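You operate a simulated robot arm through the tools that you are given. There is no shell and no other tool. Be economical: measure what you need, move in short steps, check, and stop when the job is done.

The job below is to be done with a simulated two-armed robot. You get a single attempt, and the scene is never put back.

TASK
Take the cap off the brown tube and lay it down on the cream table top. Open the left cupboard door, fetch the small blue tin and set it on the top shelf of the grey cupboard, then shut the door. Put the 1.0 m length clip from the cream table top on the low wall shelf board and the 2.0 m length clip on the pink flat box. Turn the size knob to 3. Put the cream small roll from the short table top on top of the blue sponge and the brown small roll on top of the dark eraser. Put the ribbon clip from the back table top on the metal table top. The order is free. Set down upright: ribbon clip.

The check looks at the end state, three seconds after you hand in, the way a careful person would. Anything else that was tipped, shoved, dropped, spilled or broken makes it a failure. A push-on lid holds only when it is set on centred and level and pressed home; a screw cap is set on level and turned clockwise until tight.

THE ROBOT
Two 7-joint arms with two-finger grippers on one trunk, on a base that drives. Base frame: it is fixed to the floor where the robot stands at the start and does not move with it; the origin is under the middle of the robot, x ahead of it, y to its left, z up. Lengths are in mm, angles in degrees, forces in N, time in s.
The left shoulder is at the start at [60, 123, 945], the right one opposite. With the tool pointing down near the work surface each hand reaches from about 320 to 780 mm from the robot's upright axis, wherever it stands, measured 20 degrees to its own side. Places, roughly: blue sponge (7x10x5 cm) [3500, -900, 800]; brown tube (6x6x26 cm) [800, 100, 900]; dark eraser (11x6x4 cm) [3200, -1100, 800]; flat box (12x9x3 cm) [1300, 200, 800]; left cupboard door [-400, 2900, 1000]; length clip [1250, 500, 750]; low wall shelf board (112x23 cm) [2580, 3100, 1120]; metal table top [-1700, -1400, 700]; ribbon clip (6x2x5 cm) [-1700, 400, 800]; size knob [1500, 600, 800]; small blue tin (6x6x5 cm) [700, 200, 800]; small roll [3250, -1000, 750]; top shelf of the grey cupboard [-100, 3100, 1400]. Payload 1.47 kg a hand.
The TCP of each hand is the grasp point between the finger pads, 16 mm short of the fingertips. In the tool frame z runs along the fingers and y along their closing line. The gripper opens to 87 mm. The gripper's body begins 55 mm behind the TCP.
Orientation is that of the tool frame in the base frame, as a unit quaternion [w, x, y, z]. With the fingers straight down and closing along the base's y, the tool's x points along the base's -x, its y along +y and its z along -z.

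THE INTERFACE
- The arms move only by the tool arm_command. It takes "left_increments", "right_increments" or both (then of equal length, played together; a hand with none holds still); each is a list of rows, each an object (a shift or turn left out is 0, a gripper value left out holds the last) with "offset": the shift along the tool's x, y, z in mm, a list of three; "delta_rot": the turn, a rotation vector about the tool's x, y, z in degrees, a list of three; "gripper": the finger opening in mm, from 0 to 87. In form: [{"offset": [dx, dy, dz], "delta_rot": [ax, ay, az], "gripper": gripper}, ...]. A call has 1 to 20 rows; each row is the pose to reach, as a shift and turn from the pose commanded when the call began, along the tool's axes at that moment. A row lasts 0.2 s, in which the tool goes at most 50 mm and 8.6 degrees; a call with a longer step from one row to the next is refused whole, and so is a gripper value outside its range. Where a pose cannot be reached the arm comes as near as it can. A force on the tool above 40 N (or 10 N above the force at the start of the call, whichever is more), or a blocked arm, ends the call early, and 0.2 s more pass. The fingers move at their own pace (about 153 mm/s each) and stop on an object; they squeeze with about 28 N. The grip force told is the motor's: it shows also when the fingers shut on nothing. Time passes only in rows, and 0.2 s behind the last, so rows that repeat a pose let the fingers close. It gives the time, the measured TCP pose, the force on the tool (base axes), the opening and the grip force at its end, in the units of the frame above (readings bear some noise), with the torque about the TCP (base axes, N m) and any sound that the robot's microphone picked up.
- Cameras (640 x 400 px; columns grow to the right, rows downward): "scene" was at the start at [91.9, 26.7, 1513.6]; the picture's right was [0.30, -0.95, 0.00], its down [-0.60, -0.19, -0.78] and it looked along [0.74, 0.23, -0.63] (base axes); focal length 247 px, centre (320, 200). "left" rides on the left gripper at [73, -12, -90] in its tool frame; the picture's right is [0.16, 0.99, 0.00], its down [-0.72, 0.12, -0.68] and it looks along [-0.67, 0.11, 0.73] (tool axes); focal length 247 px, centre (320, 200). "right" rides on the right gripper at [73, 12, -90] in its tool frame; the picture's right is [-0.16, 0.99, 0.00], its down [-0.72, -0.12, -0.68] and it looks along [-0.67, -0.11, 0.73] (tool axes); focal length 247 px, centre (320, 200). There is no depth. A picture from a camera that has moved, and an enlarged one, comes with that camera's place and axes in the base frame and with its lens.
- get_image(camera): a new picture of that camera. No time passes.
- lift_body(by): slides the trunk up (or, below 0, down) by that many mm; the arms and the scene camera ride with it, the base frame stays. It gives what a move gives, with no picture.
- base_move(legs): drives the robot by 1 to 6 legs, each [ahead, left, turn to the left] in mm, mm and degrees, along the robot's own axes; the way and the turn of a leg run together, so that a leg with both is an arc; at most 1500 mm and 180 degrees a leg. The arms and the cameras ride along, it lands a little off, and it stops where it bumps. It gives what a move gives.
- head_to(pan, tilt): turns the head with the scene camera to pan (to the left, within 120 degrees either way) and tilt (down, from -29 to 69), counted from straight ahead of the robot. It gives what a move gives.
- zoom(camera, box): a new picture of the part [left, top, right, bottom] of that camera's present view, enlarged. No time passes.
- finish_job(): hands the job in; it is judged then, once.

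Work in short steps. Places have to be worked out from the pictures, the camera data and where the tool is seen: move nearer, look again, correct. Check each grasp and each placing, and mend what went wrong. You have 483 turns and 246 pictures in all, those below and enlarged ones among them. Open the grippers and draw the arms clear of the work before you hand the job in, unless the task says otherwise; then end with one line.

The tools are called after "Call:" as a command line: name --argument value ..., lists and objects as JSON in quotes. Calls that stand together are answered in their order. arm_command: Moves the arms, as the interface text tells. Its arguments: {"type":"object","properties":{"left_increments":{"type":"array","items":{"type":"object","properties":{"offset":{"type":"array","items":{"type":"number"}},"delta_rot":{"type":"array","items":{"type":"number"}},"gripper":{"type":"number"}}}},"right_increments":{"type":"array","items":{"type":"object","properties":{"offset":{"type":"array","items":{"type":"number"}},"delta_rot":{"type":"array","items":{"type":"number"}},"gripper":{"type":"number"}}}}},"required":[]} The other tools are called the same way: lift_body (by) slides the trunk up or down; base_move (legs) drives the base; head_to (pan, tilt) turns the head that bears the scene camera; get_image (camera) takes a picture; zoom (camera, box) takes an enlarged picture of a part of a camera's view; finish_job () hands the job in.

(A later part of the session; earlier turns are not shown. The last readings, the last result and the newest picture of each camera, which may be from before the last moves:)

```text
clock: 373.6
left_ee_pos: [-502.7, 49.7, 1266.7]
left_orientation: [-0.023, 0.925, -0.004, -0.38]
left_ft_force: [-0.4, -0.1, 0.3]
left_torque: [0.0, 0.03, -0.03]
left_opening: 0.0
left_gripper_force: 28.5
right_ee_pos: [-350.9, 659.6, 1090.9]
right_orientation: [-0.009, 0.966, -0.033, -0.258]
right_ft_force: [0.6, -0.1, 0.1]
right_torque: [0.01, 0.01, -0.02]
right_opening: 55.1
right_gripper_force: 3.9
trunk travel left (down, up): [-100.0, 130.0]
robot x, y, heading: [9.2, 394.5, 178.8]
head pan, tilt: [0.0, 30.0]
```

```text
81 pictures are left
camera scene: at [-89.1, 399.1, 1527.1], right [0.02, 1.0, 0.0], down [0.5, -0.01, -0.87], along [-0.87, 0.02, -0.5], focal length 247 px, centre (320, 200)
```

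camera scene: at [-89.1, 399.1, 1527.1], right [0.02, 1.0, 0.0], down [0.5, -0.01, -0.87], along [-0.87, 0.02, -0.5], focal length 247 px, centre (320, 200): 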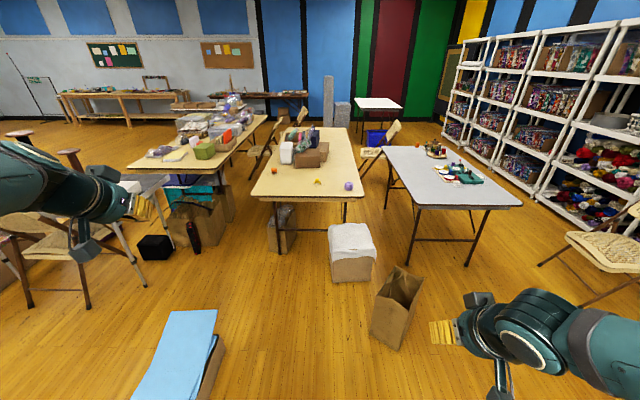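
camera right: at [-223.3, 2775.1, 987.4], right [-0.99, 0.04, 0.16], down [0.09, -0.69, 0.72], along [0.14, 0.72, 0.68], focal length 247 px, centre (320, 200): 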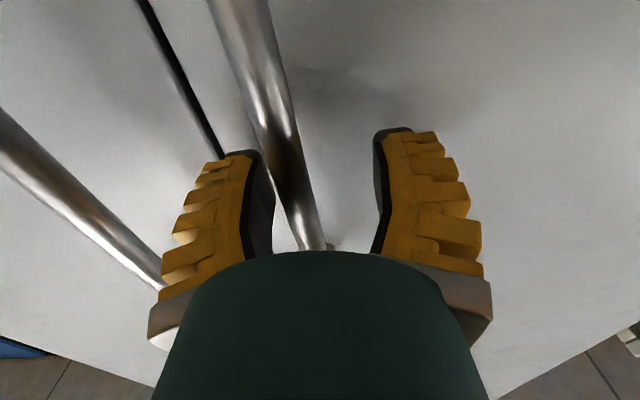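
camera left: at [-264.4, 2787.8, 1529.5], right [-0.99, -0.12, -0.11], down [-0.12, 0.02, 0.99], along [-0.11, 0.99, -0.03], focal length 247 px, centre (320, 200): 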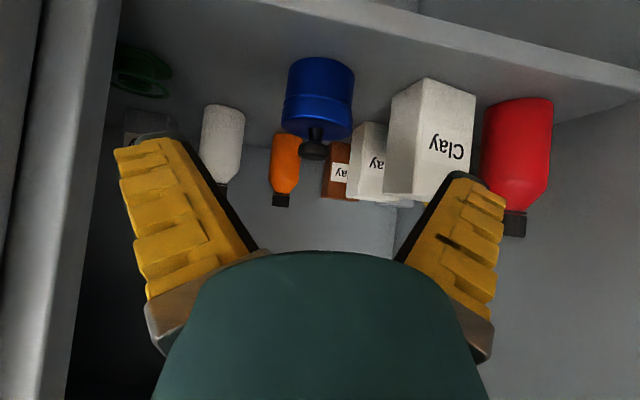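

Zoom on the ribbon clip.

Call:
zoom --camera "scene" --box '[290, 160, 370, 210]'

Call:
zoom --camera "scene" --box '[0, 120, 180, 280]'

```text
8.00 times, centred on (330, 185) of scene
camera zoom: at [-89.1, 399.1, 1527.1], right [0.02, 1.0, 0.0], down [0.5, -0.01, -0.87], along [-0.87, 0.02, -0.5], focal length 1977 px, centre (240, 320)
```

zoom: 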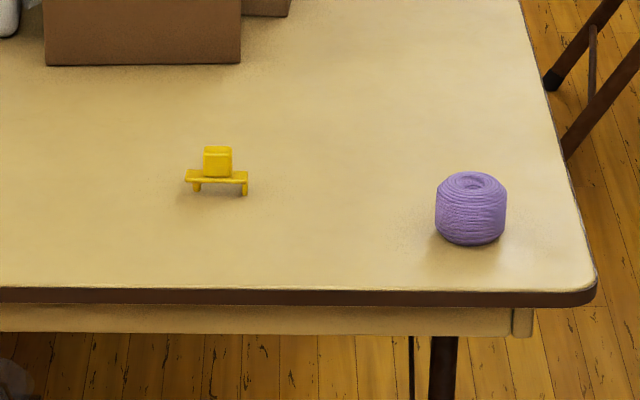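

```text
2.50 times, centred on (90, 200) of scene
camera zoom: at [-89.1, 399.1, 1527.1], right [0.02, 1.0, 0.0], down [0.5, -0.01, -0.87], along [-0.87, 0.02, -0.5], focal length 618 px, centre (895, 200)
```

zoom: 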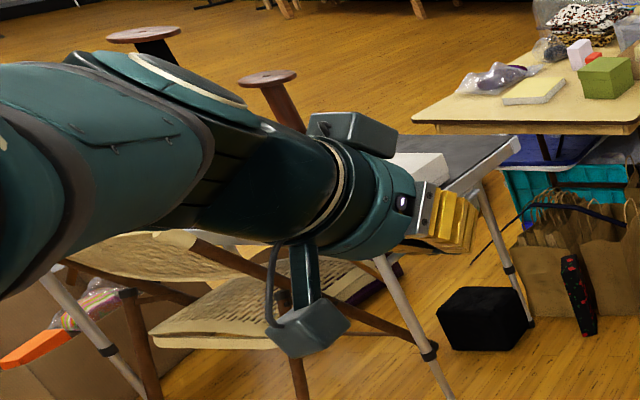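

Ribbon clip stands upright at ≈(−1704,410), long side along y. Drive to about (−1080,340), facing it.

Call:
base_move --legs '[[1085, 75, 1.2]]'

Call:
head_to --pan 0 --tilt 45

Call:
zoom --camera "scene" --box '[220, 100, 420, 230]'

```text
clock: 379.2
left_ee_pos: [-1597.7, -12.9, 1266.2]
left_orientation: [-0.021, 0.925, 0.001, -0.379]
left_ft_force: [0.2, 0.3, -0.1]
left_torque: [0.0, 0.05, 0.0]
left_opening: 0.0
left_gripper_force: 27.8
right_ee_pos: [-1452.3, 600.6, 1092.5]
right_orientation: [-0.007, 0.966, -0.027, -0.259]
right_ft_force: [-0.4, 1.1, -0.4]
right_torque: [0.02, -0.03, 0.02]
right_opening: 55.3
right_gripper_force: 4.3
trunk travel left (down, up): [-100.0, 130.0]
robot x, y, heading: [-1086.9, 339.0, 179.4]
head pan, tilt: [0.0, 30.0]
```

```text
clock: 380.0
left_ee_pos: [-1595.9, -12.5, 1266.0]
left_orientation: [-0.021, 0.925, 0.001, -0.38]
left_ft_force: [0.2, -0.2, 0.1]
left_torque: [-0.01, 0.0, -0.01]
left_opening: 0.2
left_gripper_force: 28.7
right_ee_pos: [-1451.6, 599.8, 1092.0]
right_orientation: [-0.007, 0.965, -0.027, -0.26]
right_ft_force: [0.4, 0.8, -1.0]
right_torque: [-0.04, -0.04, -0.03]
right_opening: 55.3
right_gripper_force: 3.6
trunk travel left (down, up): [-100.0, 130.0]
robot x, y, heading: [-1085.5, 338.2, 179.2]
head pan, tilt: [0.0, 45.0]
```

```text
3.08 times, centred on (320, 165) of scene
camera zoom: at [-1178.8, 341.5, 1504.5], right [0.01, 1.0, 0.0], down [0.71, -0.01, -0.71], along [-0.71, 0.01, -0.71], focal length 760 px, centre (320, 308)
```

zoom: 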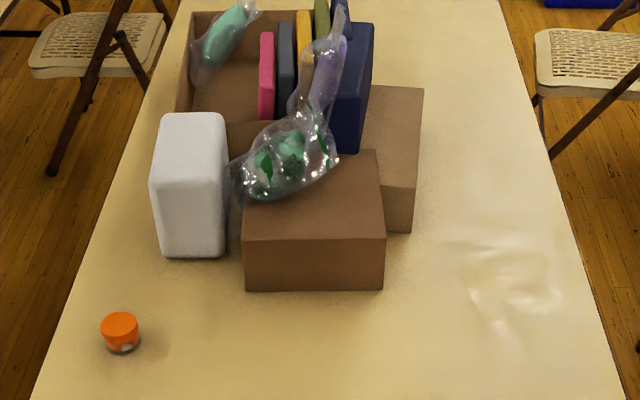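

Call:
zoom --camera "scene" --box '[280, 210, 400, 290]'

```text
5.00 times, centred on (340, 250) of scene
camera zoom: at [-1178.8, 341.5, 1504.5], right [0.01, 1.0, 0.0], down [0.71, -0.01, -0.71], along [-0.71, 0.01, -0.71], focal length 1236 px, centre (220, -50)
```

zoom: 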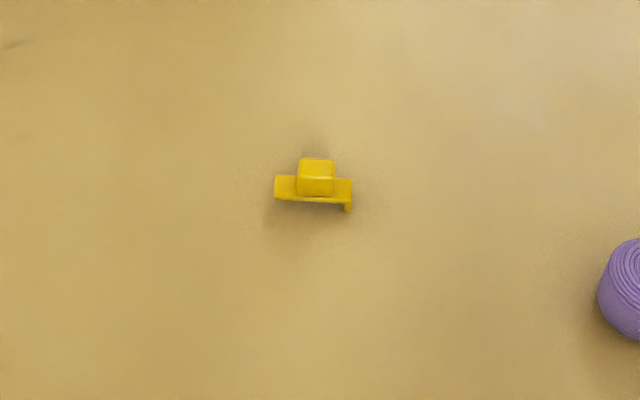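

Clip centre ≈(−1678,415). Hover the right hand above it.

Call:
arm_command --right_increments '[{"offset": [-10, 25, 35], "delta_rot": [-0.2, 0, -0.4], "gripper": 60}, {"offset": [-21, 49, 71], "delta_rot": [-0.4, 0, -0.7]}, {"offset": [-32, 74, 106], "delta_rot": [-0.6, 0, -1]}, {"offset": [-42, 99, 142], "delta_rot": [-0.8, 0, -1.4]}, {"offset": [-53, 124, 177], "delta_rot": [-1, 0, -1.7]}, {"offset": [-63, 148, 212], "delta_rot": [-1.2, 0, -2]}, {"offset": [-74, 173, 248], "delta_rot": [-1.4, 0, -2.4]}, {"offset": [-84, 198, 283], "delta_rot": [-1.6, 0, -2.7]}, {"offset": [-84, 198, 283], "delta_rot": [-1.6, 0, -2.7]}]'

Call:
get_image --camera "right"

```text
clock: 382.0
left_ee_pos: [-1597.1, -11.9, 1266.9]
left_orientation: [-0.021, 0.925, 0.001, -0.38]
left_ft_force: [-1.3, 0.8, 0.0]
left_torque: [-0.02, -0.02, -0.01]
left_opening: 0.0
left_gripper_force: 28.5
right_ee_pos: [-1677.9, 413.5, 891.2]
right_orientation: [0.0, 0.966, -0.001, -0.259]
right_ft_force: [1.6, 0.4, -0.2]
right_torque: [0.01, -0.02, -0.03]
right_opening: 64.7
right_gripper_force: 3.1
trunk travel left (down, up): [-100.0, 130.0]
robot x, y, heading: [-1083.3, 337.6, 179.5]
head pan, tilt: [0.0, 45.0]
```

```text
76 pictures are left
camera right: at [-1570.3, 402.6, 932.0], right [-0.14, -0.99, 0.08], down [-0.29, 0.12, 0.95], along [-0.95, 0.11, -0.3], focal length 247 px, centre (320, 200)
```

right: 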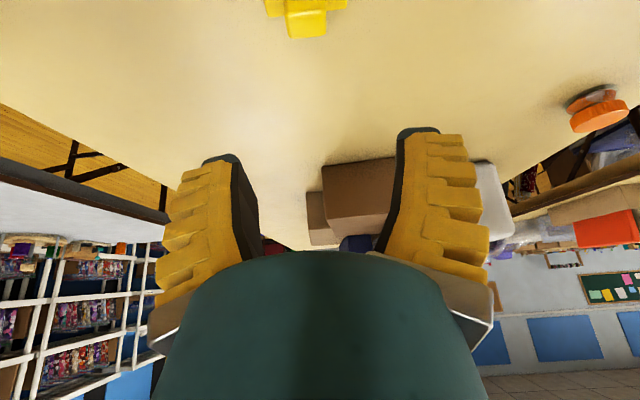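

Descend 90 mm to just above and check.

Call:
arm_command --right_increments '[{"offset": [15, -2, 26]}, {"offset": [30, -2, 52]}, {"offset": [45, -2, 78]}, {"offset": [45, -2, 78]}]'

Call:
get_image --camera "right"

```text
clock: 383.0
left_ee_pos: [-1597.1, -12.2, 1266.1]
left_orientation: [-0.021, 0.925, 0.001, -0.379]
left_ft_force: [-0.4, 0.8, 0.5]
left_torque: [0.01, 0.02, 0.03]
left_opening: 0.0
left_gripper_force: 28.5
right_ee_pos: [-1678.6, 415.5, 798.6]
right_orientation: [0.001, 0.966, 0.001, -0.259]
right_ft_force: [-0.1, -0.6, 0.1]
right_torque: [-0.01, 0.0, 0.02]
right_opening: 64.7
right_gripper_force: 3.4
trunk travel left (down, up): [-100.0, 130.0]
robot x, y, heading: [-1084.0, 336.0, 179.3]
head pan, tilt: [0.0, 45.0]
```

```text
75 pictures are left
camera right: at [-1570.8, 403.8, 840.0], right [-0.14, -0.99, 0.08], down [-0.29, 0.12, 0.95], along [-0.95, 0.11, -0.3], focal length 247 px, centre (320, 200)
```

right: 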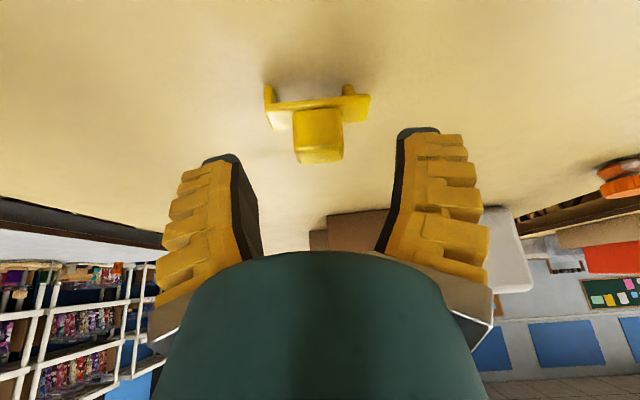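

Lower 13 mm and close on the block.

Call:
arm_command --right_increments '[{"offset": [3.5, 0, 6]}, {"offset": [6.5, 0, 11.3]}, {"offset": [6.5, 0, 11.3], "gripper": 40}, {"offset": [6.5, 0, 11.3], "gripper": 15}, {"offset": [6.5, 0, 11.3], "gripper": 10}, {"offset": [6.5, 0, 11.3], "gripper": 10}]'

Call:
get_image --camera "right"

```text
clock: 384.4
left_ee_pos: [-1597.3, -11.9, 1265.9]
left_orientation: [-0.022, 0.925, 0.0, -0.38]
left_ft_force: [0.9, 0.4, 0.4]
left_torque: [-0.01, 0.0, -0.01]
left_opening: 0.0
left_gripper_force: 27.9
right_ee_pos: [-1677.9, 414.9, 786.9]
right_orientation: [0.0, 0.966, 0.0, -0.26]
right_ft_force: [0.9, -0.6, 6.0]
right_torque: [0.09, 0.03, 0.0]
right_opening: 15.6
right_gripper_force: 27.6
trunk travel left (down, up): [-100.0, 130.0]
robot x, y, heading: [-1088.9, 336.5, 179.6]
head pan, tilt: [0.0, 45.0]
```

```text
74 pictures are left
camera right: at [-1570.0, 404.0, 827.2], right [-0.14, -0.99, 0.08], down [-0.29, 0.12, 0.95], along [-0.95, 0.11, -0.3], focal length 247 px, centre (320, 200)
```

right: 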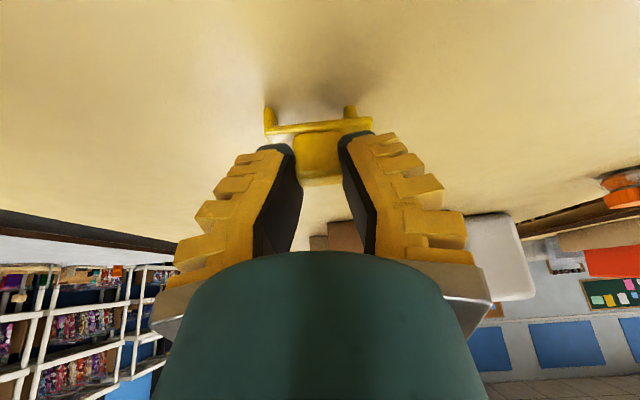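

Gripped. Lift and verify.

Call:
arm_command --right_increments '[{"offset": [-3, 0, -5]}, {"offset": [-10, 0, -17]}, {"offset": [-30, 0, -52]}, {"offset": [-52, 0, -90]}, {"offset": [-75, 0, -130]}, {"offset": [-98, 0, -170]}, {"offset": [-123, 0, -213]}]'

Call:
get_image --camera "right"

```text
clock: 386.0
left_ee_pos: [-1597.8, -12.3, 1266.9]
left_orientation: [-0.021, 0.925, 0.002, -0.38]
left_ft_force: [-0.1, -0.2, 0.3]
left_torque: [0.04, 0.01, 0.01]
left_opening: 0.2
left_gripper_force: 28.3
right_ee_pos: [-1678.3, 414.7, 1033.3]
right_orientation: [0.001, 0.966, 0.002, -0.26]
right_ft_force: [0.0, 0.4, -0.2]
right_torque: [0.01, 0.03, 0.0]
right_opening: 16.8
right_gripper_force: 5.8
trunk travel left (down, up): [-100.0, 130.0]
robot x, y, heading: [-1089.6, 338.1, 179.2]
head pan, tilt: [0.0, 45.0]
```

```text
73 pictures are left
camera right: at [-1570.7, 403.2, 1073.2], right [-0.14, -0.99, 0.08], down [-0.29, 0.12, 0.95], along [-0.95, 0.11, -0.3], focal length 247 px, centre (320, 200)
```

right: 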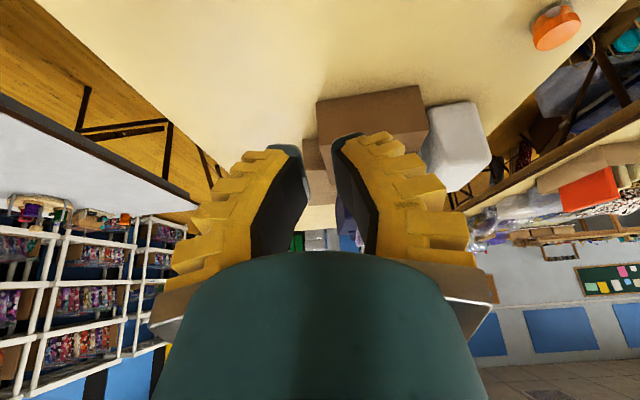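

The clip slipped out. See where it is now.

Call:
zoom --camera "scene" --box '[260, 170, 420, 290]'

```text
3.33 times, centred on (340, 230) of scene
camera zoom: at [-1177.8, 341.1, 1504.6], right [0.01, 1.0, 0.0], down [0.71, -0.01, -0.71], along [-0.71, 0.01, -0.71], focal length 824 px, centre (253, 100)
```

zoom: 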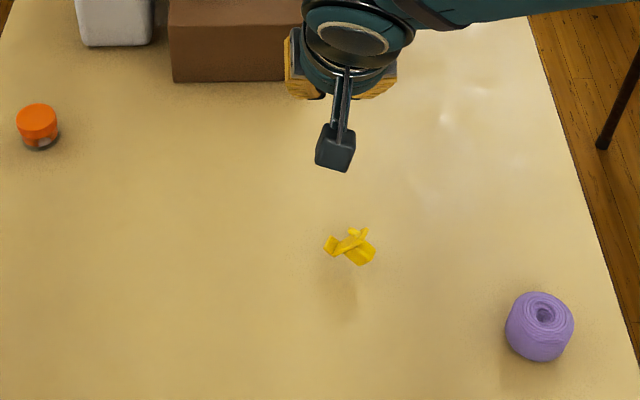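

It may still be settling; let a moment pass and look again.

Call:
arm_command --right_increments '[{"gripper": 60}, {"gripper": 60}, {"gripper": 60}, {"gripper": 60}]'

Call:
zoom --camera "scene" --box '[260, 190, 420, 300]'

```text
clock: 387.0
left_ee_pos: [-1597.3, -12.7, 1265.9]
left_orientation: [-0.02, 0.925, 0.001, -0.379]
left_ft_force: [-0.5, 0.1, 0.5]
left_torque: [0.01, 0.01, -0.02]
left_opening: 0.1
left_gripper_force: 27.5
right_ee_pos: [-1679.7, 415.1, 1032.0]
right_orientation: [0.001, 0.966, -0.001, -0.259]
right_ft_force: [-0.3, -1.0, 0.2]
right_torque: [0.01, 0.01, 0.02]
right_opening: 64.7
right_gripper_force: 2.7
trunk travel left (down, up): [-100.0, 130.0]
robot x, y, heading: [-1087.5, 342.2, 179.2]
head pan, tilt: [0.0, 45.0]
```

```text
3.64 times, centred on (340, 245) of scene
camera zoom: at [-1178.9, 341.5, 1504.5], right [0.01, 1.0, 0.0], down [0.71, -0.01, -0.71], along [-0.71, 0.01, -0.71], focal length 899 px, centre (247, 36)
```

zoom: 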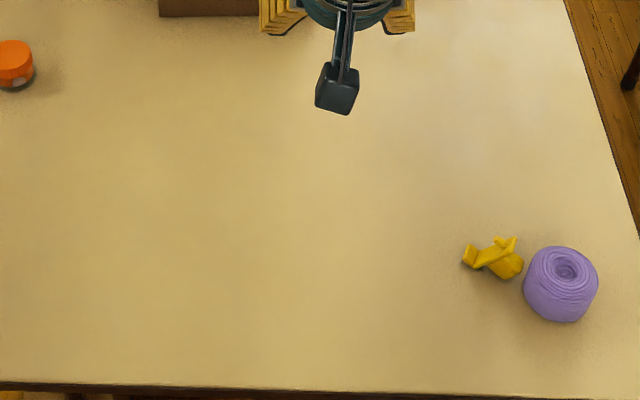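

Landed on the table next to the yarn, lying on its side. Zoom for its pose.

Call:
zoom --camera "scene" --box '[370, 240, 420, 280]'

```text
10.00 times, centred on (395, 260) of scene
camera zoom: at [-1178.9, 341.5, 1504.5], right [0.01, 1.0, 0.0], down [0.71, -0.01, -0.71], along [-0.71, 0.01, -0.71], focal length 2471 px, centre (-430, -400)
```

zoom: 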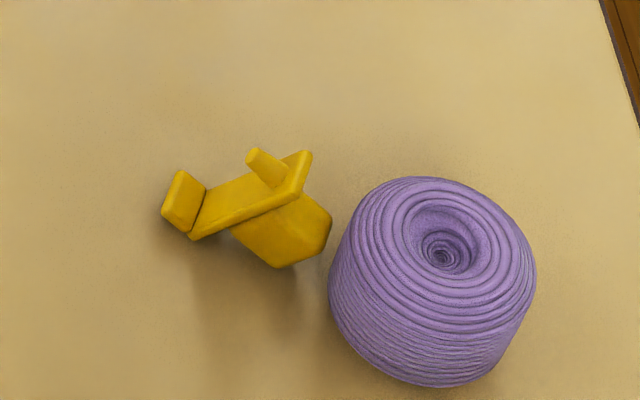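

It lies flat with its legs pointing away from me. To end upright in a normal pose I need the hand rolled ~142° at pick-up; test whether the wrist can do that: go vertical, then rotate.

Call:
arm_command --right_increments '[{"delta_rot": [0, 8, 0]}, {"delta_rot": [0, 16, 0]}, {"delta_rot": [0, 24, 0]}, {"delta_rot": [0, 30, 0]}]'

Call:
arm_command --right_increments '[{"offset": [0, -10, 0], "delta_rot": [0, 0, 8]}, {"offset": [0, -20, 0], "delta_rot": [0, 0, 16]}, {"offset": [0, -30, 0], "delta_rot": [0, 0, 24]}, {"offset": [0, -40, 0], "delta_rot": [0, 0, 32]}, {"offset": [0, -50, 0], "delta_rot": [0, 0, 40]}, {"offset": [0, -60, 0], "delta_rot": [0, 0, 48]}, {"offset": [0, -70, 0], "delta_rot": [0, 0, 56]}, {"offset": [0, -80, 0], "delta_rot": [0, 0, 64]}, {"offset": [0, -90, 0], "delta_rot": [0, 0, 72]}, {"offset": [0, -100, 0], "delta_rot": [0, 0, 80]}, {"offset": [0, -110, 0], "delta_rot": [0, 0, 88]}, {"offset": [0, -120, 0], "delta_rot": [0, 0, 96]}, {"offset": [0, -130, 0], "delta_rot": [0, 0, 104]}, {"offset": [0, -140, 0], "delta_rot": [0, 0, 112]}, {"offset": [0, -150, 0], "delta_rot": [0, 0, 120]}, {"offset": [0, -160, 0], "delta_rot": [0, 0, 128]}, {"offset": [0, -160, 0], "delta_rot": [0, 0, 136]}, {"offset": [0, -160, 0], "delta_rot": [0, 0, 142]}]'

```text
clock: 388.0
left_ee_pos: [-1597.9, -13.0, 1265.9]
left_orientation: [-0.022, 0.925, 0.0, -0.379]
left_ft_force: [-0.6, -1.2, -0.3]
left_torque: [-0.03, 0.0, -0.02]
left_opening: 0.3
left_gripper_force: 28.3
right_ee_pos: [-1677.3, 414.8, 1031.2]
right_orientation: [0.001, 1.0, 0.0, 0.001]
right_ft_force: [-0.4, 0.3, -0.8]
right_torque: [0.03, 0.01, -0.04]
right_opening: 64.6
right_gripper_force: 3.2
trunk travel left (down, up): [-100.0, 130.0]
robot x, y, heading: [-1089.5, 337.4, 179.2]
head pan, tilt: [0.0, 45.0]
```

```text
clock: 391.8
left_ee_pos: [-1598.5, -12.0, 1266.0]
left_orientation: [-0.021, 0.925, 0.001, -0.38]
left_ft_force: [0.0, 0.7, -0.8]
left_torque: [0.0, 0.05, 0.04]
left_opening: 0.0
left_gripper_force: 27.9
right_ee_pos: [-1677.1, 577.2, 1031.0]
right_orientation: [0.0, -0.324, 0.946, 0.0]
right_ft_force: [0.4, -1.1, -0.6]
right_torque: [0.02, 0.0, 0.02]
right_opening: 64.8
right_gripper_force: 3.3
trunk travel left (down, up): [-100.0, 130.0]
robot x, y, heading: [-1086.4, 335.0, 179.2]
head pan, tilt: [0.0, 45.0]
```

The wrist can reach that roll. Plan: pick vertically un-rolled (yaw −38°) by the beam ends, then roll 180° and pitch to horizontal so the clip ends upright. Rotate back and hover over the clip.

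Call:
arm_command --right_increments '[{"offset": [-2, -1, 8], "delta_rot": [0, 0, -8.5]}, {"offset": [-5, -2, 16], "delta_rot": [0, 0, -17]}, {"offset": [-7, -3, 24], "delta_rot": [0, 0, -25.5]}, {"offset": [-9, -4, 32], "delta_rot": [0, 0, -34]}, {"offset": [-12, -5, 40], "delta_rot": [0, 0, -42.5]}, {"offset": [-14, -7, 48], "delta_rot": [0, 0, -51]}, {"offset": [-16, -8, 56], "delta_rot": [0, 0, -59.5]}, {"offset": [-18, -9, 64], "delta_rot": [0, 0, -68]}, {"offset": [-21, -10, 72], "delta_rot": [0, 0, -76.5]}, {"offset": [-23, -11, 80], "delta_rot": [0, 0, -85]}, {"offset": [-25, -12, 88], "delta_rot": [0, 0, -93.5]}, {"offset": [-28, -13, 96], "delta_rot": [0, 0, -102]}, {"offset": [-30, -14, 104], "delta_rot": [0, 0, -110.5]}, {"offset": [-32, -15, 112], "delta_rot": [0, 0, -119]}, {"offset": [-35, -17, 118], "delta_rot": [0, 0, -127.5]}, {"offset": [-37, -18, 124], "delta_rot": [0, 0, -136]}, {"offset": [-39, -19, 130], "delta_rot": [0, 0, -144.5]}, {"offset": [-42, -20, 136], "delta_rot": [0, 0, -153]}, {"offset": [-44, -21, 142], "delta_rot": [0, 0, -161.5]}, {"offset": [-46, -22, 148], "delta_rot": [0, 0, -170]}]'

Call:
arm_command --right_increments '[{"delta_rot": [0, 0, -5]}, {"delta_rot": [0, 0, -10]}, {"delta_rot": [0, 0, -10]}]'

Call:
get_image --camera "right"

```text
clock: 396.0
left_ee_pos: [-1596.1, -11.3, 1266.0]
left_orientation: [-0.022, 0.925, 0.0, -0.38]
left_ft_force: [-0.8, 0.2, 0.7]
left_torque: [-0.03, -0.02, 0.01]
left_opening: 0.3
left_gripper_force: 28.0
right_ee_pos: [-1625.4, 586.6, 883.1]
right_orientation: [0.0, 0.97, 0.242, 0.0]
right_ft_force: [-0.2, 0.5, -0.7]
right_torque: [0.02, -0.03, -0.01]
right_opening: 64.6
right_gripper_force: 3.2
trunk travel left (down, up): [-100.0, 130.0]
robot x, y, heading: [-1084.7, 339.9, 179.3]
head pan, tilt: [0.0, 45.0]
```

```text
clock: 396.8
left_ee_pos: [-1597.2, -12.5, 1265.4]
left_orientation: [-0.022, 0.925, 0.001, -0.38]
left_ft_force: [0.4, -0.1, 0.1]
left_torque: [0.01, -0.04, 0.04]
left_opening: 0.0
left_gripper_force: 28.3
right_ee_pos: [-1626.1, 585.8, 883.1]
right_orientation: [0.001, 0.945, 0.326, -0.001]
right_ft_force: [-0.6, 0.2, -0.7]
right_torque: [-0.02, -0.01, -0.03]
right_opening: 64.7
right_gripper_force: 2.5
trunk travel left (down, up): [-100.0, 130.0]
robot x, y, heading: [-1088.5, 336.7, 179.1]
head pan, tilt: [0.0, 45.0]
```

```text
69 pictures are left
camera right: at [-1562.9, 622.5, 972.1], right [0.48, -0.88, 0.0], down [-0.64, -0.35, 0.68], along [-0.6, -0.33, -0.73], focal length 247 px, centre (320, 200)
```

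right: 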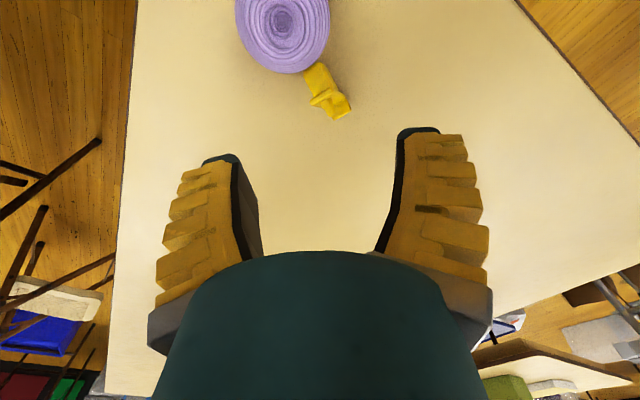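

Zoom on the clip for its orientation.

Call:
zoom --camera "right" --box '[280, 40, 380, 140]'

```text
4.00 times, centred on (330, 90) of right
camera zoom: at [-1562.9, 622.5, 972.1], right [0.48, -0.88, 0.0], down [-0.64, -0.35, 0.68], along [-0.6, -0.33, -0.73], focal length 988 px, centre (280, 640)
```

zoom: 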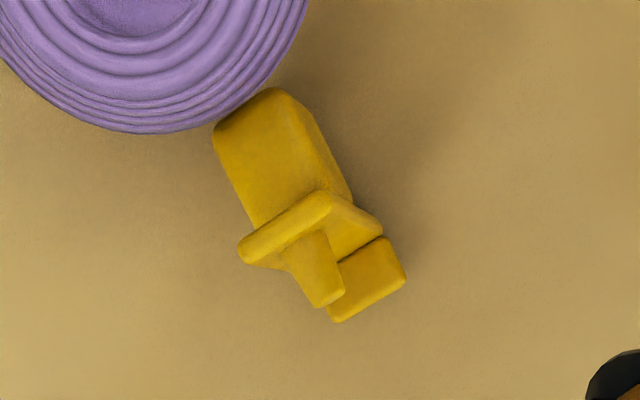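

The clip actually stands on its end (long axis vertical), block touching the yarn. Grip its thin faces from above: rotate −13°, go to (−1615,593), tips just above it.

Call:
arm_command --right_increments '[{"offset": [4, 0, 20], "delta_rot": [0, 0, -5], "gripper": 45}, {"offset": [9, 1, 40], "delta_rot": [0, 0, -10]}, {"offset": [13, 1, 60], "delta_rot": [0, 0, -13]}, {"offset": [13, 1, 66], "delta_rot": [0, 0, -13]}, {"offset": [13, 1, 66], "delta_rot": [0, 0, -13]}]'

Call:
get_image --camera "right"

```text
clock: 398.0
left_ee_pos: [-1596.9, -12.1, 1265.8]
left_orientation: [-0.021, 0.925, 0.001, -0.379]
left_ft_force: [0.1, 0.2, -0.9]
left_torque: [-0.03, 0.0, 0.0]
left_opening: 0.0
left_gripper_force: 27.9
right_ee_pos: [-1615.7, 592.8, 817.4]
right_orientation: [0.001, 0.903, 0.43, -0.001]
right_ft_force: [0.2, 0.1, 0.0]
right_torque: [-0.02, 0.0, 0.01]
right_opening: 50.6
right_gripper_force: 4.4
trunk travel left (down, up): [-100.0, 130.0]
robot x, y, heading: [-1089.5, 342.5, 179.2]
head pan, tilt: [0.0, 45.0]
```

```text
67 pictures are left
camera right: at [-1561.6, 642.7, 906.5], right [0.67, -0.74, 0.0], down [-0.55, -0.49, 0.68], along [-0.51, -0.46, -0.73], focal length 247 px, centre (320, 200)
```

right: 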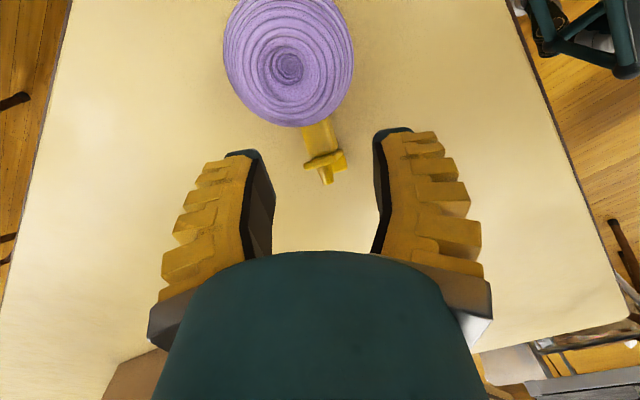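

Aligned; back off 12 mm from the yarn (along −x tool) and descend 55 mm, then close.

Call:
arm_command --right_increments '[{"offset": [-8, 0, 8]}, {"offset": [-12, 0, 25]}, {"offset": [-12, 0, 42]}, {"offset": [-12, 0, 54]}, {"offset": [-12, 0, 54]}, {"offset": [-12, 0, 54], "gripper": 25}, {"offset": [-12, 0, 54], "gripper": 5}, {"offset": [-12, 0, 54], "gripper": 0}, {"offset": [-12, 0, 54], "gripper": 0}]'

Call:
get_image --camera "right"

```text
clock: 400.0
left_ee_pos: [-1597.9, -12.6, 1266.3]
left_orientation: [-0.022, 0.925, 0.0, -0.381]
left_ft_force: [0.6, 0.4, 0.0]
left_torque: [0.01, -0.01, 0.0]
left_opening: 0.1
left_gripper_force: 27.5
right_ee_pos: [-1623.7, 584.0, 763.3]
right_orientation: [0.0, 0.902, 0.431, 0.0]
right_ft_force: [0.2, -0.1, 5.7]
right_torque: [-0.06, 0.02, -0.05]
right_opening: 9.3
right_gripper_force: 28.2
trunk travel left (down, up): [-100.0, 130.0]
robot x, y, heading: [-1090.4, 341.0, 179.2]
head pan, tilt: [0.0, 45.0]
```

```text
66 pictures are left
camera right: at [-1568.7, 634.1, 852.8], right [0.67, -0.74, 0.0], down [-0.54, -0.49, 0.68], along [-0.51, -0.46, -0.73], focal length 247 px, centre (320, 200)
```

right: 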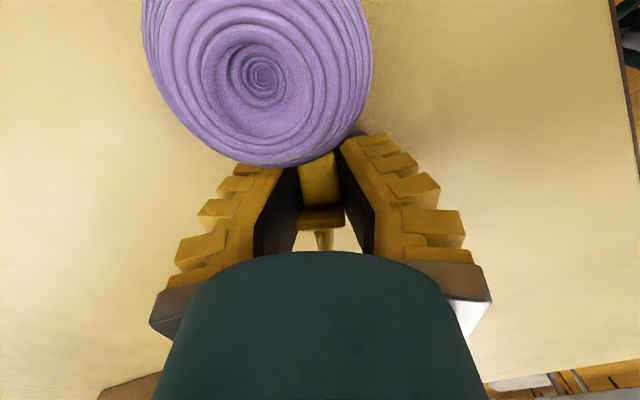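

Gripped on the thin faces. Lift 60 mm slowly and check.

Call:
arm_command --right_increments '[{"offset": [0, 0, -6]}, {"offset": [0, 0, -15]}, {"offset": [0, 0, -30]}, {"offset": [0, 0, -45]}, {"offset": [-10, 0, -60]}, {"offset": [-10, 0, -60]}]'

Call:
zoom --camera "right" --box '[200, 60, 440, 270]'

```text
clock: 401.4
left_ee_pos: [-1597.0, -12.1, 1266.9]
left_orientation: [-0.021, 0.925, 0.0, -0.38]
left_ft_force: [-0.6, 1.0, 0.2]
left_torque: [0.02, 0.0, 0.03]
left_opening: 0.0
left_gripper_force: 28.4
right_ee_pos: [-1630.9, 577.6, 824.3]
right_orientation: [0.002, 0.902, 0.431, 0.0]
right_ft_force: [-0.6, -0.1, -0.5]
right_torque: [0.01, 0.0, 0.01]
right_opening: 8.2
right_gripper_force: 28.0
trunk travel left (down, up): [-100.0, 130.0]
robot x, y, heading: [-1088.1, 336.6, 179.2]
head pan, tilt: [0.0, 45.0]
```

```text
1.90 times, centred on (320, 165) of right
camera zoom: at [-1576.4, 626.1, 913.0], right [0.67, -0.74, 0.0], down [-0.55, -0.49, 0.68], along [-0.51, -0.46, -0.73], focal length 470 px, centre (320, 267)
```

zoom: 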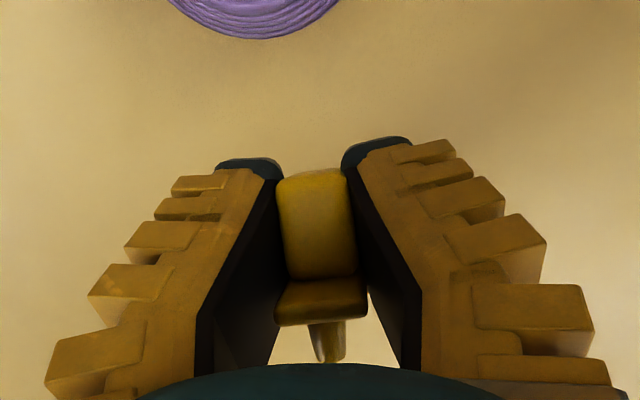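

Held. Lift higher and roll the hand (+193° in two calls) to the reversed yaw.

Call:
arm_command --right_increments '[{"offset": [0, 0, -15], "delta_rot": [0, 0, 8]}, {"offset": [0, 0, -30], "delta_rot": [0, 0, 16]}, {"offset": [0, 0, -45], "delta_rot": [0, 0, 24]}, {"offset": [0, 0, -60], "delta_rot": [0, 0, 32]}, {"offset": [0, 0, -75], "delta_rot": [0, 0, 40]}, {"offset": [0, 0, -90], "delta_rot": [0, 0, 48]}, {"offset": [0, 0, -105], "delta_rot": [0, 0, 56]}, {"offset": [0, 0, -120], "delta_rot": [0, 0, 64]}, {"offset": [0, 0, -135], "delta_rot": [0, 0, 72]}, {"offset": [0, 0, -150], "delta_rot": [0, 0, 80]}, {"offset": [0, 0, -160], "delta_rot": [0, 0, 88]}, {"offset": [0, 0, -160], "delta_rot": [0, 0, 96]}]'

Call:
arm_command --right_increments '[{"delta_rot": [0, 0, 8]}, {"delta_rot": [0, 0, 16]}, {"delta_rot": [0, 0, 24]}, {"delta_rot": [0, 0, 32]}, {"delta_rot": [0, 0, 40]}, {"delta_rot": [0, 0, 48]}, {"delta_rot": [0, 0, 56]}, {"delta_rot": [0, 0, 64]}, {"delta_rot": [0, 0, 72]}, {"delta_rot": [0, 0, 80]}, {"delta_rot": [0, 0, 88]}, {"delta_rot": [0, 0, 96]}, {"delta_rot": [0, 0, 104]}, {"delta_rot": [0, 0, 112]}, {"delta_rot": [0, 0, 120]}]'

```text
clock: 404.0
left_ee_pos: [-1597.9, -12.0, 1266.3]
left_orientation: [-0.021, 0.925, 0.0, -0.38]
left_ft_force: [-0.3, -0.2, -0.2]
left_torque: [-0.02, -0.04, 0.0]
left_opening: 0.0
left_gripper_force: 28.7
right_ee_pos: [-1631.4, 576.7, 985.2]
right_orientation: [0.002, 0.923, -0.384, 0.0]
right_ft_force: [-0.6, -0.8, -0.6]
right_torque: [0.0, -0.02, 0.0]
right_opening: 8.2
right_gripper_force: 28.5
trunk travel left (down, up): [-100.0, 130.0]
robot x, y, heading: [-1089.3, 340.8, 179.4]
head pan, tilt: [0.0, 45.0]
```

```text
clock: 407.2
left_ee_pos: [-1597.4, -11.8, 1265.8]
left_orientation: [-0.021, 0.925, 0.001, -0.38]
left_ft_force: [0.4, 0.0, 0.6]
left_torque: [0.01, -0.01, 0.04]
left_opening: 0.1
left_gripper_force: 28.2
right_ee_pos: [-1630.1, 578.0, 985.1]
right_orientation: [-0.001, -0.13, 0.992, -0.001]
right_ft_force: [-0.6, -0.5, -0.9]
right_torque: [-0.02, -0.01, -0.02]
right_opening: 8.1
right_gripper_force: 28.0
trunk travel left (down, up): [-100.0, 130.0]
robot x, y, heading: [-1086.6, 338.6, 179.4]
head pan, tilt: [0.0, 45.0]
```

Roll reached (165°). Now pitch +90° so the clip becomes upright, moving forward a bit.

Call:
arm_command --right_increments '[{"offset": [5, 0, 0], "delta_rot": [0, 8, 0]}, {"offset": [10, 0, 0], "delta_rot": [0, 16, 0]}, {"offset": [15, 0, 0], "delta_rot": [0, 24, 0]}, {"offset": [20, 0, 0], "delta_rot": [0, 32, 0]}, {"offset": [25, 0, 0], "delta_rot": [0, 40, 0]}, {"offset": [30, 0, 0], "delta_rot": [0, 48, 0]}, {"offset": [35, 0, 0], "delta_rot": [0, 56, 0]}, {"offset": [40, 0, 0], "delta_rot": [0, 64, 0]}, {"offset": [45, 0, 0], "delta_rot": [0, 72, 0]}, {"offset": [50, 0, 0], "delta_rot": [0, 80, 0]}, {"offset": [55, 0, 0], "delta_rot": [0, 85, 0]}, {"offset": [60, 0, 0], "delta_rot": [0, 90, 0]}]'

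Call:
zoom --camera "scene" --box '[330, 140, 480, 270]'

Call:
zoom --camera "right" --box '[200, 60, 440, 270]'

```text
clock: 409.8
left_ee_pos: [-1597.5, -11.8, 1266.4]
left_orientation: [-0.021, 0.925, 0.001, -0.379]
left_ft_force: [0.9, 0.3, 0.6]
left_torque: [-0.06, 0.01, 0.03]
left_opening: 0.2
left_gripper_force: 27.9
right_ee_pos: [-1688.3, 563.8, 985.0]
right_orientation: [0.702, 0.091, -0.7, 0.093]
right_ft_force: [-0.6, 0.7, -0.4]
right_torque: [0.02, -0.03, -0.01]
right_opening: 8.1
right_gripper_force: 27.6
right hand out of reach, approached as far as the arm can: row 5
trunk travel left (down, up): [-100.0, 130.0]
robot x, y, heading: [-1085.6, 341.1, 179.3]
head pan, tilt: [0.0, 45.0]
```

```text
3.08 times, centred on (405, 205) of scene
camera zoom: at [-1178.9, 342.1, 1504.5], right [0.01, 1.0, 0.0], down [0.71, -0.01, -0.71], along [-0.71, 0.01, -0.71], focal length 760 px, centre (58, 185)
```

zoom: 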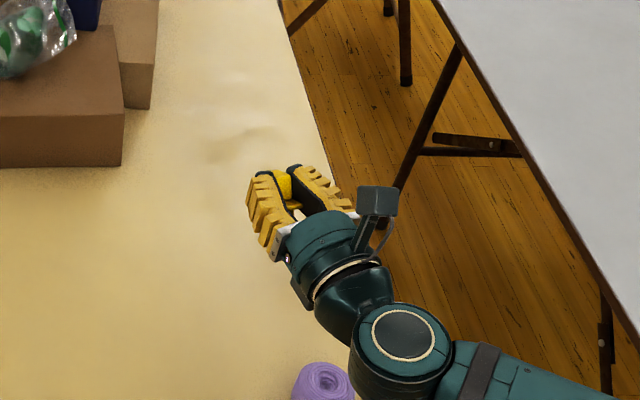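

```text
1.90 times, centred on (320, 165) of right
camera zoom: at [-1605.3, 597.4, 1055.9], right [-0.25, 0.95, -0.16], down [0.69, 0.06, -0.73], along [-0.68, -0.29, -0.67], focal length 470 px, centre (320, 267)
```

zoom: 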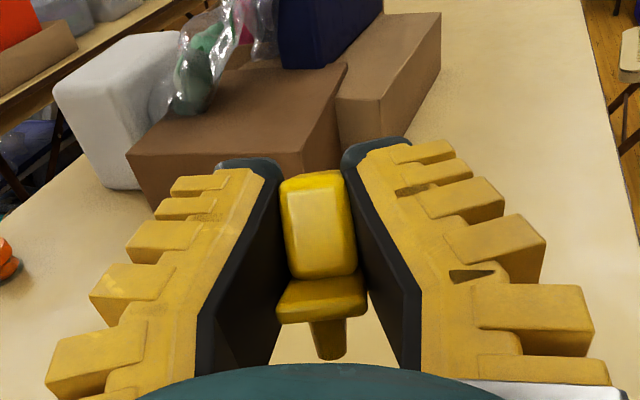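

Camera-up view shows the clip leans 43° in the hand (its "up" axis is 43° toward the fingertips). So I'll hold it upright with the right hand pitched up and transfer it to the left hand from above. Pitch +43° and move toward the middle.

Call:
arm_command --right_increments '[{"offset": [0, -25, 0], "delta_rot": [0, 6, 0]}, {"offset": [0, -50, 0], "delta_rot": [0, 12, 0]}, {"offset": [0, -75, 1], "delta_rot": [0, 18, 0]}, {"offset": [0, -100, 1], "delta_rot": [0, 24, 0]}, {"offset": [0, -125, 2], "delta_rot": [0, 30, 0]}, {"offset": [0, -145, 2], "delta_rot": [0, 36, 0]}, {"offset": [0, -165, 3], "delta_rot": [0, 43, 0]}, {"offset": [0, -165, 3], "delta_rot": [0, 43, 0]}]'

Call:
get_image --camera "scene"

```text
clock: 411.6
left_ee_pos: [-1597.5, -10.3, 1267.7]
left_orientation: [-0.021, 0.925, 0.001, -0.38]
left_ft_force: [-0.5, -1.3, 0.3]
left_torque: [-0.01, -0.02, -0.01]
left_opening: 0.0
left_gripper_force: 27.8
right_ee_pos: [-1646.8, 401.1, 981.6]
right_orientation: [0.91, 0.051, -0.394, 0.12]
right_ft_force: [0.0, -0.3, 0.0]
right_torque: [0.0, 0.01, 0.0]
right_opening: 7.7
right_gripper_force: 28.0
trunk travel left (down, up): [-100.0, 130.0]
robot x, y, heading: [-1084.4, 334.9, 179.5]
head pan, tilt: [0.0, 45.0]
```

```text
62 pictures are left
camera scene: at [-1178.5, 341.8, 1504.5], right [0.01, 1.0, 0.0], down [0.71, -0.01, -0.71], along [-0.71, 0.01, -0.71], focal length 247 px, centre (320, 200)
```

scene: 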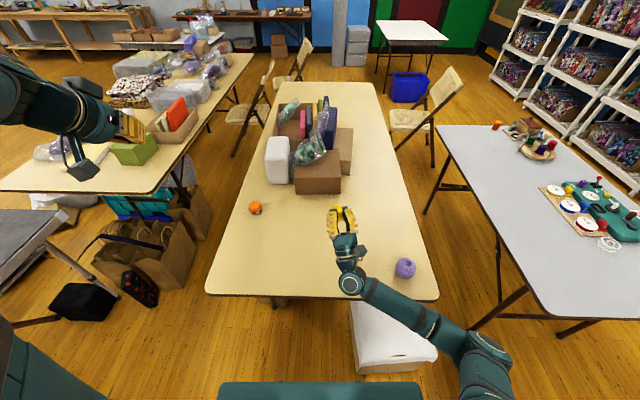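

Reachable. Zoom to verify the clip is upright.

Call:
zoom --camera "scene" --box '[315, 190, 375, 240]'

Call:
zoom --camera "right" --box '[200, 60, 440, 270]'

```text
8.00 times, centred on (345, 215) of scene
camera zoom: at [-1178.5, 341.8, 1504.5], right [0.01, 1.0, 0.0], down [0.71, -0.01, -0.71], along [-0.71, 0.01, -0.71], focal length 1977 px, centre (120, 80)
```

zoom: 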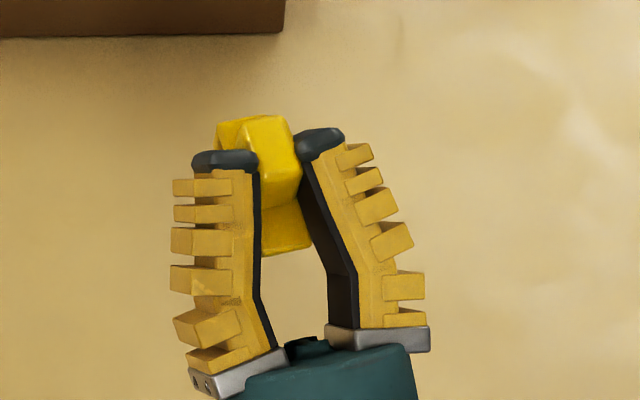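

```text
1.90 times, centred on (320, 165) of right
camera zoom: at [-1538.9, 442.4, 973.5], right [-0.36, 0.93, -0.12], down [0.03, -0.11, -0.99], along [-0.93, -0.36, 0.01], focal length 470 px, centre (320, 267)
```

zoom: 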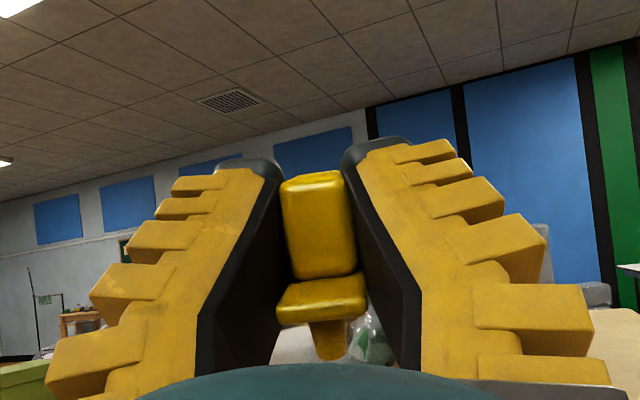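

The clip is upright in the hand, and with this grip the fingers only dip below its feet beyond its near end. So I can set it on the table's near edge with the hand outside the edge. Back up 165 mm and look at the edge.

Call:
base_move --legs '[[-165, 0, 0]]'

Call:
zoom --camera "scene" --box '[280, 180, 420, 300]'

```text
clock: 413.0
left_ee_pos: [-1433.9, -14.4, 1267.2]
left_orientation: [-0.021, 0.924, 0.001, -0.381]
left_ft_force: [-0.2, 0.1, 0.2]
left_torque: [0.02, 0.02, -0.01]
left_opening: 0.2
left_gripper_force: 27.7
right_ee_pos: [-1484.0, 399.0, 982.4]
right_orientation: [0.91, 0.051, -0.395, 0.12]
right_ft_force: [0.3, -0.7, 1.0]
right_torque: [-0.02, -0.03, 0.0]
right_opening: 7.8
right_gripper_force: 27.8
trunk travel left (down, up): [-100.0, 130.0]
robot x, y, heading: [-930.2, 336.0, 179.4]
head pan, tilt: [0.0, 45.0]
```

```text
3.33 times, centred on (350, 240) of scene
camera zoom: at [-1014.7, 339.4, 1504.6], right [0.01, 1.0, 0.0], down [0.71, -0.01, -0.71], along [-0.71, 0.01, -0.71], focal length 824 px, centre (220, 67)
```

zoom: 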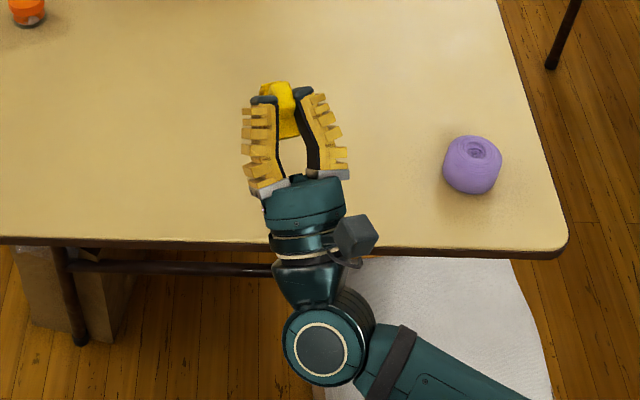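

Edge at x≈−1511. Place TCP at x=−1517 so the feet land just on the edge; lower to z≈812 first.

Call:
arm_command --right_increments '[{"offset": [-22, 8, 23]}, {"offset": [-47, 8, 0]}, {"offset": [-72, 8, -24]}, {"offset": [-97, 8, -47]}, {"offset": [-122, 8, -70]}, {"offset": [-146, 8, -93]}, {"offset": [-146, 8, -93]}]'

Call:
get_image --camera "right"

Call:
zoom --camera "scene" --box '[300, 220, 380, 280]'

```text
clock: 414.6
left_ee_pos: [-1433.5, -15.2, 1266.7]
left_orientation: [-0.021, 0.925, 0.001, -0.38]
left_ft_force: [-0.2, 0.7, -0.3]
left_torque: [0.02, 0.02, 0.01]
left_opening: 0.1
left_gripper_force: 28.0
right_ee_pos: [-1516.5, 397.5, 812.8]
right_orientation: [0.909, 0.051, -0.395, 0.12]
right_ft_force: [2.3, -0.5, 0.4]
right_torque: [0.05, -0.17, -0.03]
right_opening: 7.5
right_gripper_force: 27.4
trunk travel left (down, up): [-100.0, 130.0]
robot x, y, heading: [-924.3, 334.6, 179.3]
head pan, tilt: [0.0, 45.0]
```

```text
58 pictures are left
camera right: at [-1408.1, 439.2, 805.6], right [-0.36, 0.93, -0.12], down [0.03, -0.11, -0.99], along [-0.93, -0.36, 0.01], focal length 247 px, centre (320, 200)
```

right: 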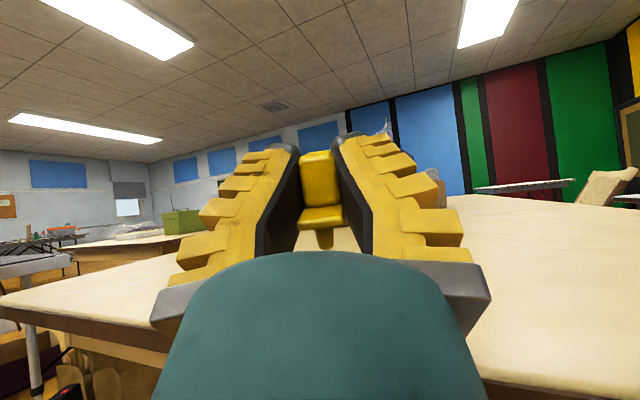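

```text
6.67 times, centred on (340, 250) of scene
camera zoom: at [-1015.8, 339.5, 1504.5], right [0.01, 1.0, 0.0], down [0.71, -0.01, -0.71], along [-0.71, 0.01, -0.71], focal length 1647 px, centre (187, -133)
```

zoom: 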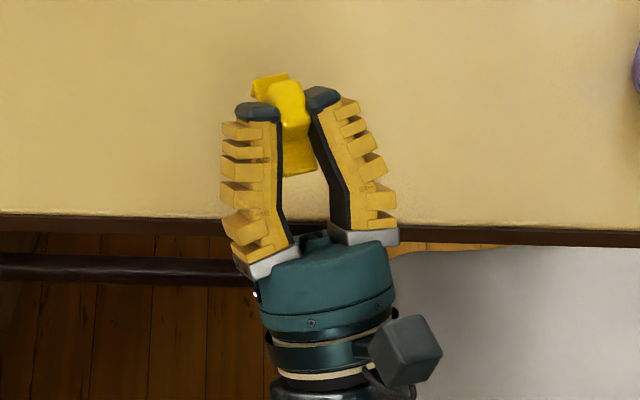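

Looks right. Creep down in small steps to contact.

Call:
arm_command --right_increments '[{"offset": [-7, 0, -6.8]}, {"offset": [-14, 0, -13.7]}, {"offset": [-20, 0, -19]}, {"offset": [-24, 0, -22.6]}, {"offset": [-26, 0, -24.6]}, {"offset": [-28, 0, -26.3]}, {"offset": [-29.5, 0, -27.7]}, {"offset": [-31, 0, -29]}]'

Call:
zoom --camera "right" --box '[220, 120, 420, 290]'

```text
clock: 416.5
left_ee_pos: [-1431.4, -14.5, 1267.7]
left_orientation: [-0.022, 0.924, 0.0, -0.381]
left_ft_force: [-0.6, -0.3, 1.0]
left_torque: [-0.02, -0.02, 0.0]
left_opening: 0.1
left_gripper_force: 28.2
right_ee_pos: [-1514.4, 397.6, 773.7]
right_orientation: [0.912, 0.051, -0.389, 0.121]
right_ft_force: [15.8, 1.5, 14.9]
right_torque: [0.51, -0.62, -0.43]
right_opening: 6.8
right_gripper_force: 28.1
trunk travel left (down, up): [-100.0, 130.0]
robot x, y, heading: [-926.2, 335.1, 179.4]
head pan, tilt: [0.0, 45.0]
stopped in row 8 (right hand): the force on the tool passed its limit at 41 N (the readings are from after the stop); the commanded pose is now the measured one
```

```text
2.35 times, centred on (320, 205) of right
camera zoom: at [-1406.2, 438.5, 764.1], right [-0.36, 0.92, -0.12], down [0.02, -0.12, -0.99], along [-0.93, -0.36, 0.02], focal length 581 px, centre (320, 188)
```

zoom: 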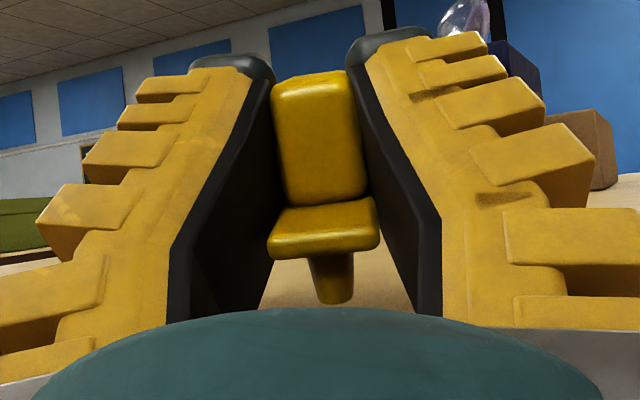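

Fingers touch the table edge. Go 10 mm deeper and 7 mm higher so both feet are over the table, then open gently.

Call:
arm_command --right_increments '[{"offset": [2, 0, 2]}, {"offset": [4, 1, 6]}, {"offset": [2, 2, 9]}, {"offset": [-1.8, 2.7, 12.2]}, {"offset": [-1.8, 2.7, 12.2]}]'

Call:
zoom --camera "scene" --box '[300, 220, 380, 280]'

```text
clock: 417.4
left_ee_pos: [-1432.8, -14.5, 1268.2]
left_orientation: [-0.021, 0.925, 0.0, -0.38]
left_ft_force: [0.6, -0.5, -0.9]
left_torque: [0.0, -0.01, 0.0]
left_opening: 0.1
left_gripper_force: 28.1
right_ee_pos: [-1518.1, 397.6, 780.1]
right_orientation: [0.911, 0.051, -0.39, 0.122]
right_ft_force: [15.1, 0.9, 11.4]
right_torque: [0.56, -0.82, -0.73]
right_opening: 7.6
right_gripper_force: 28.1
trunk travel left (down, up): [-100.0, 130.0]
robot x, y, heading: [-922.9, 338.0, 179.3]
head pan, tilt: [0.0, 45.0]
stopped in row 4 (right hand): the force on the tool passed its limit at 46 N (the readings are from after the stop); the commanded pose is now the measured one
```

```text
6.67 times, centred on (340, 250) of scene
camera zoom: at [-1013.1, 339.7, 1504.7], right [0.01, 1.0, 0.0], down [0.71, -0.01, -0.71], along [-0.71, 0.01, -0.71], focal length 1647 px, centre (187, -133)
```

zoom: 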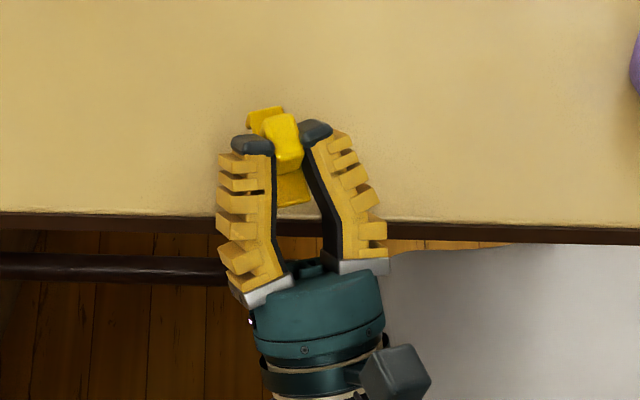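

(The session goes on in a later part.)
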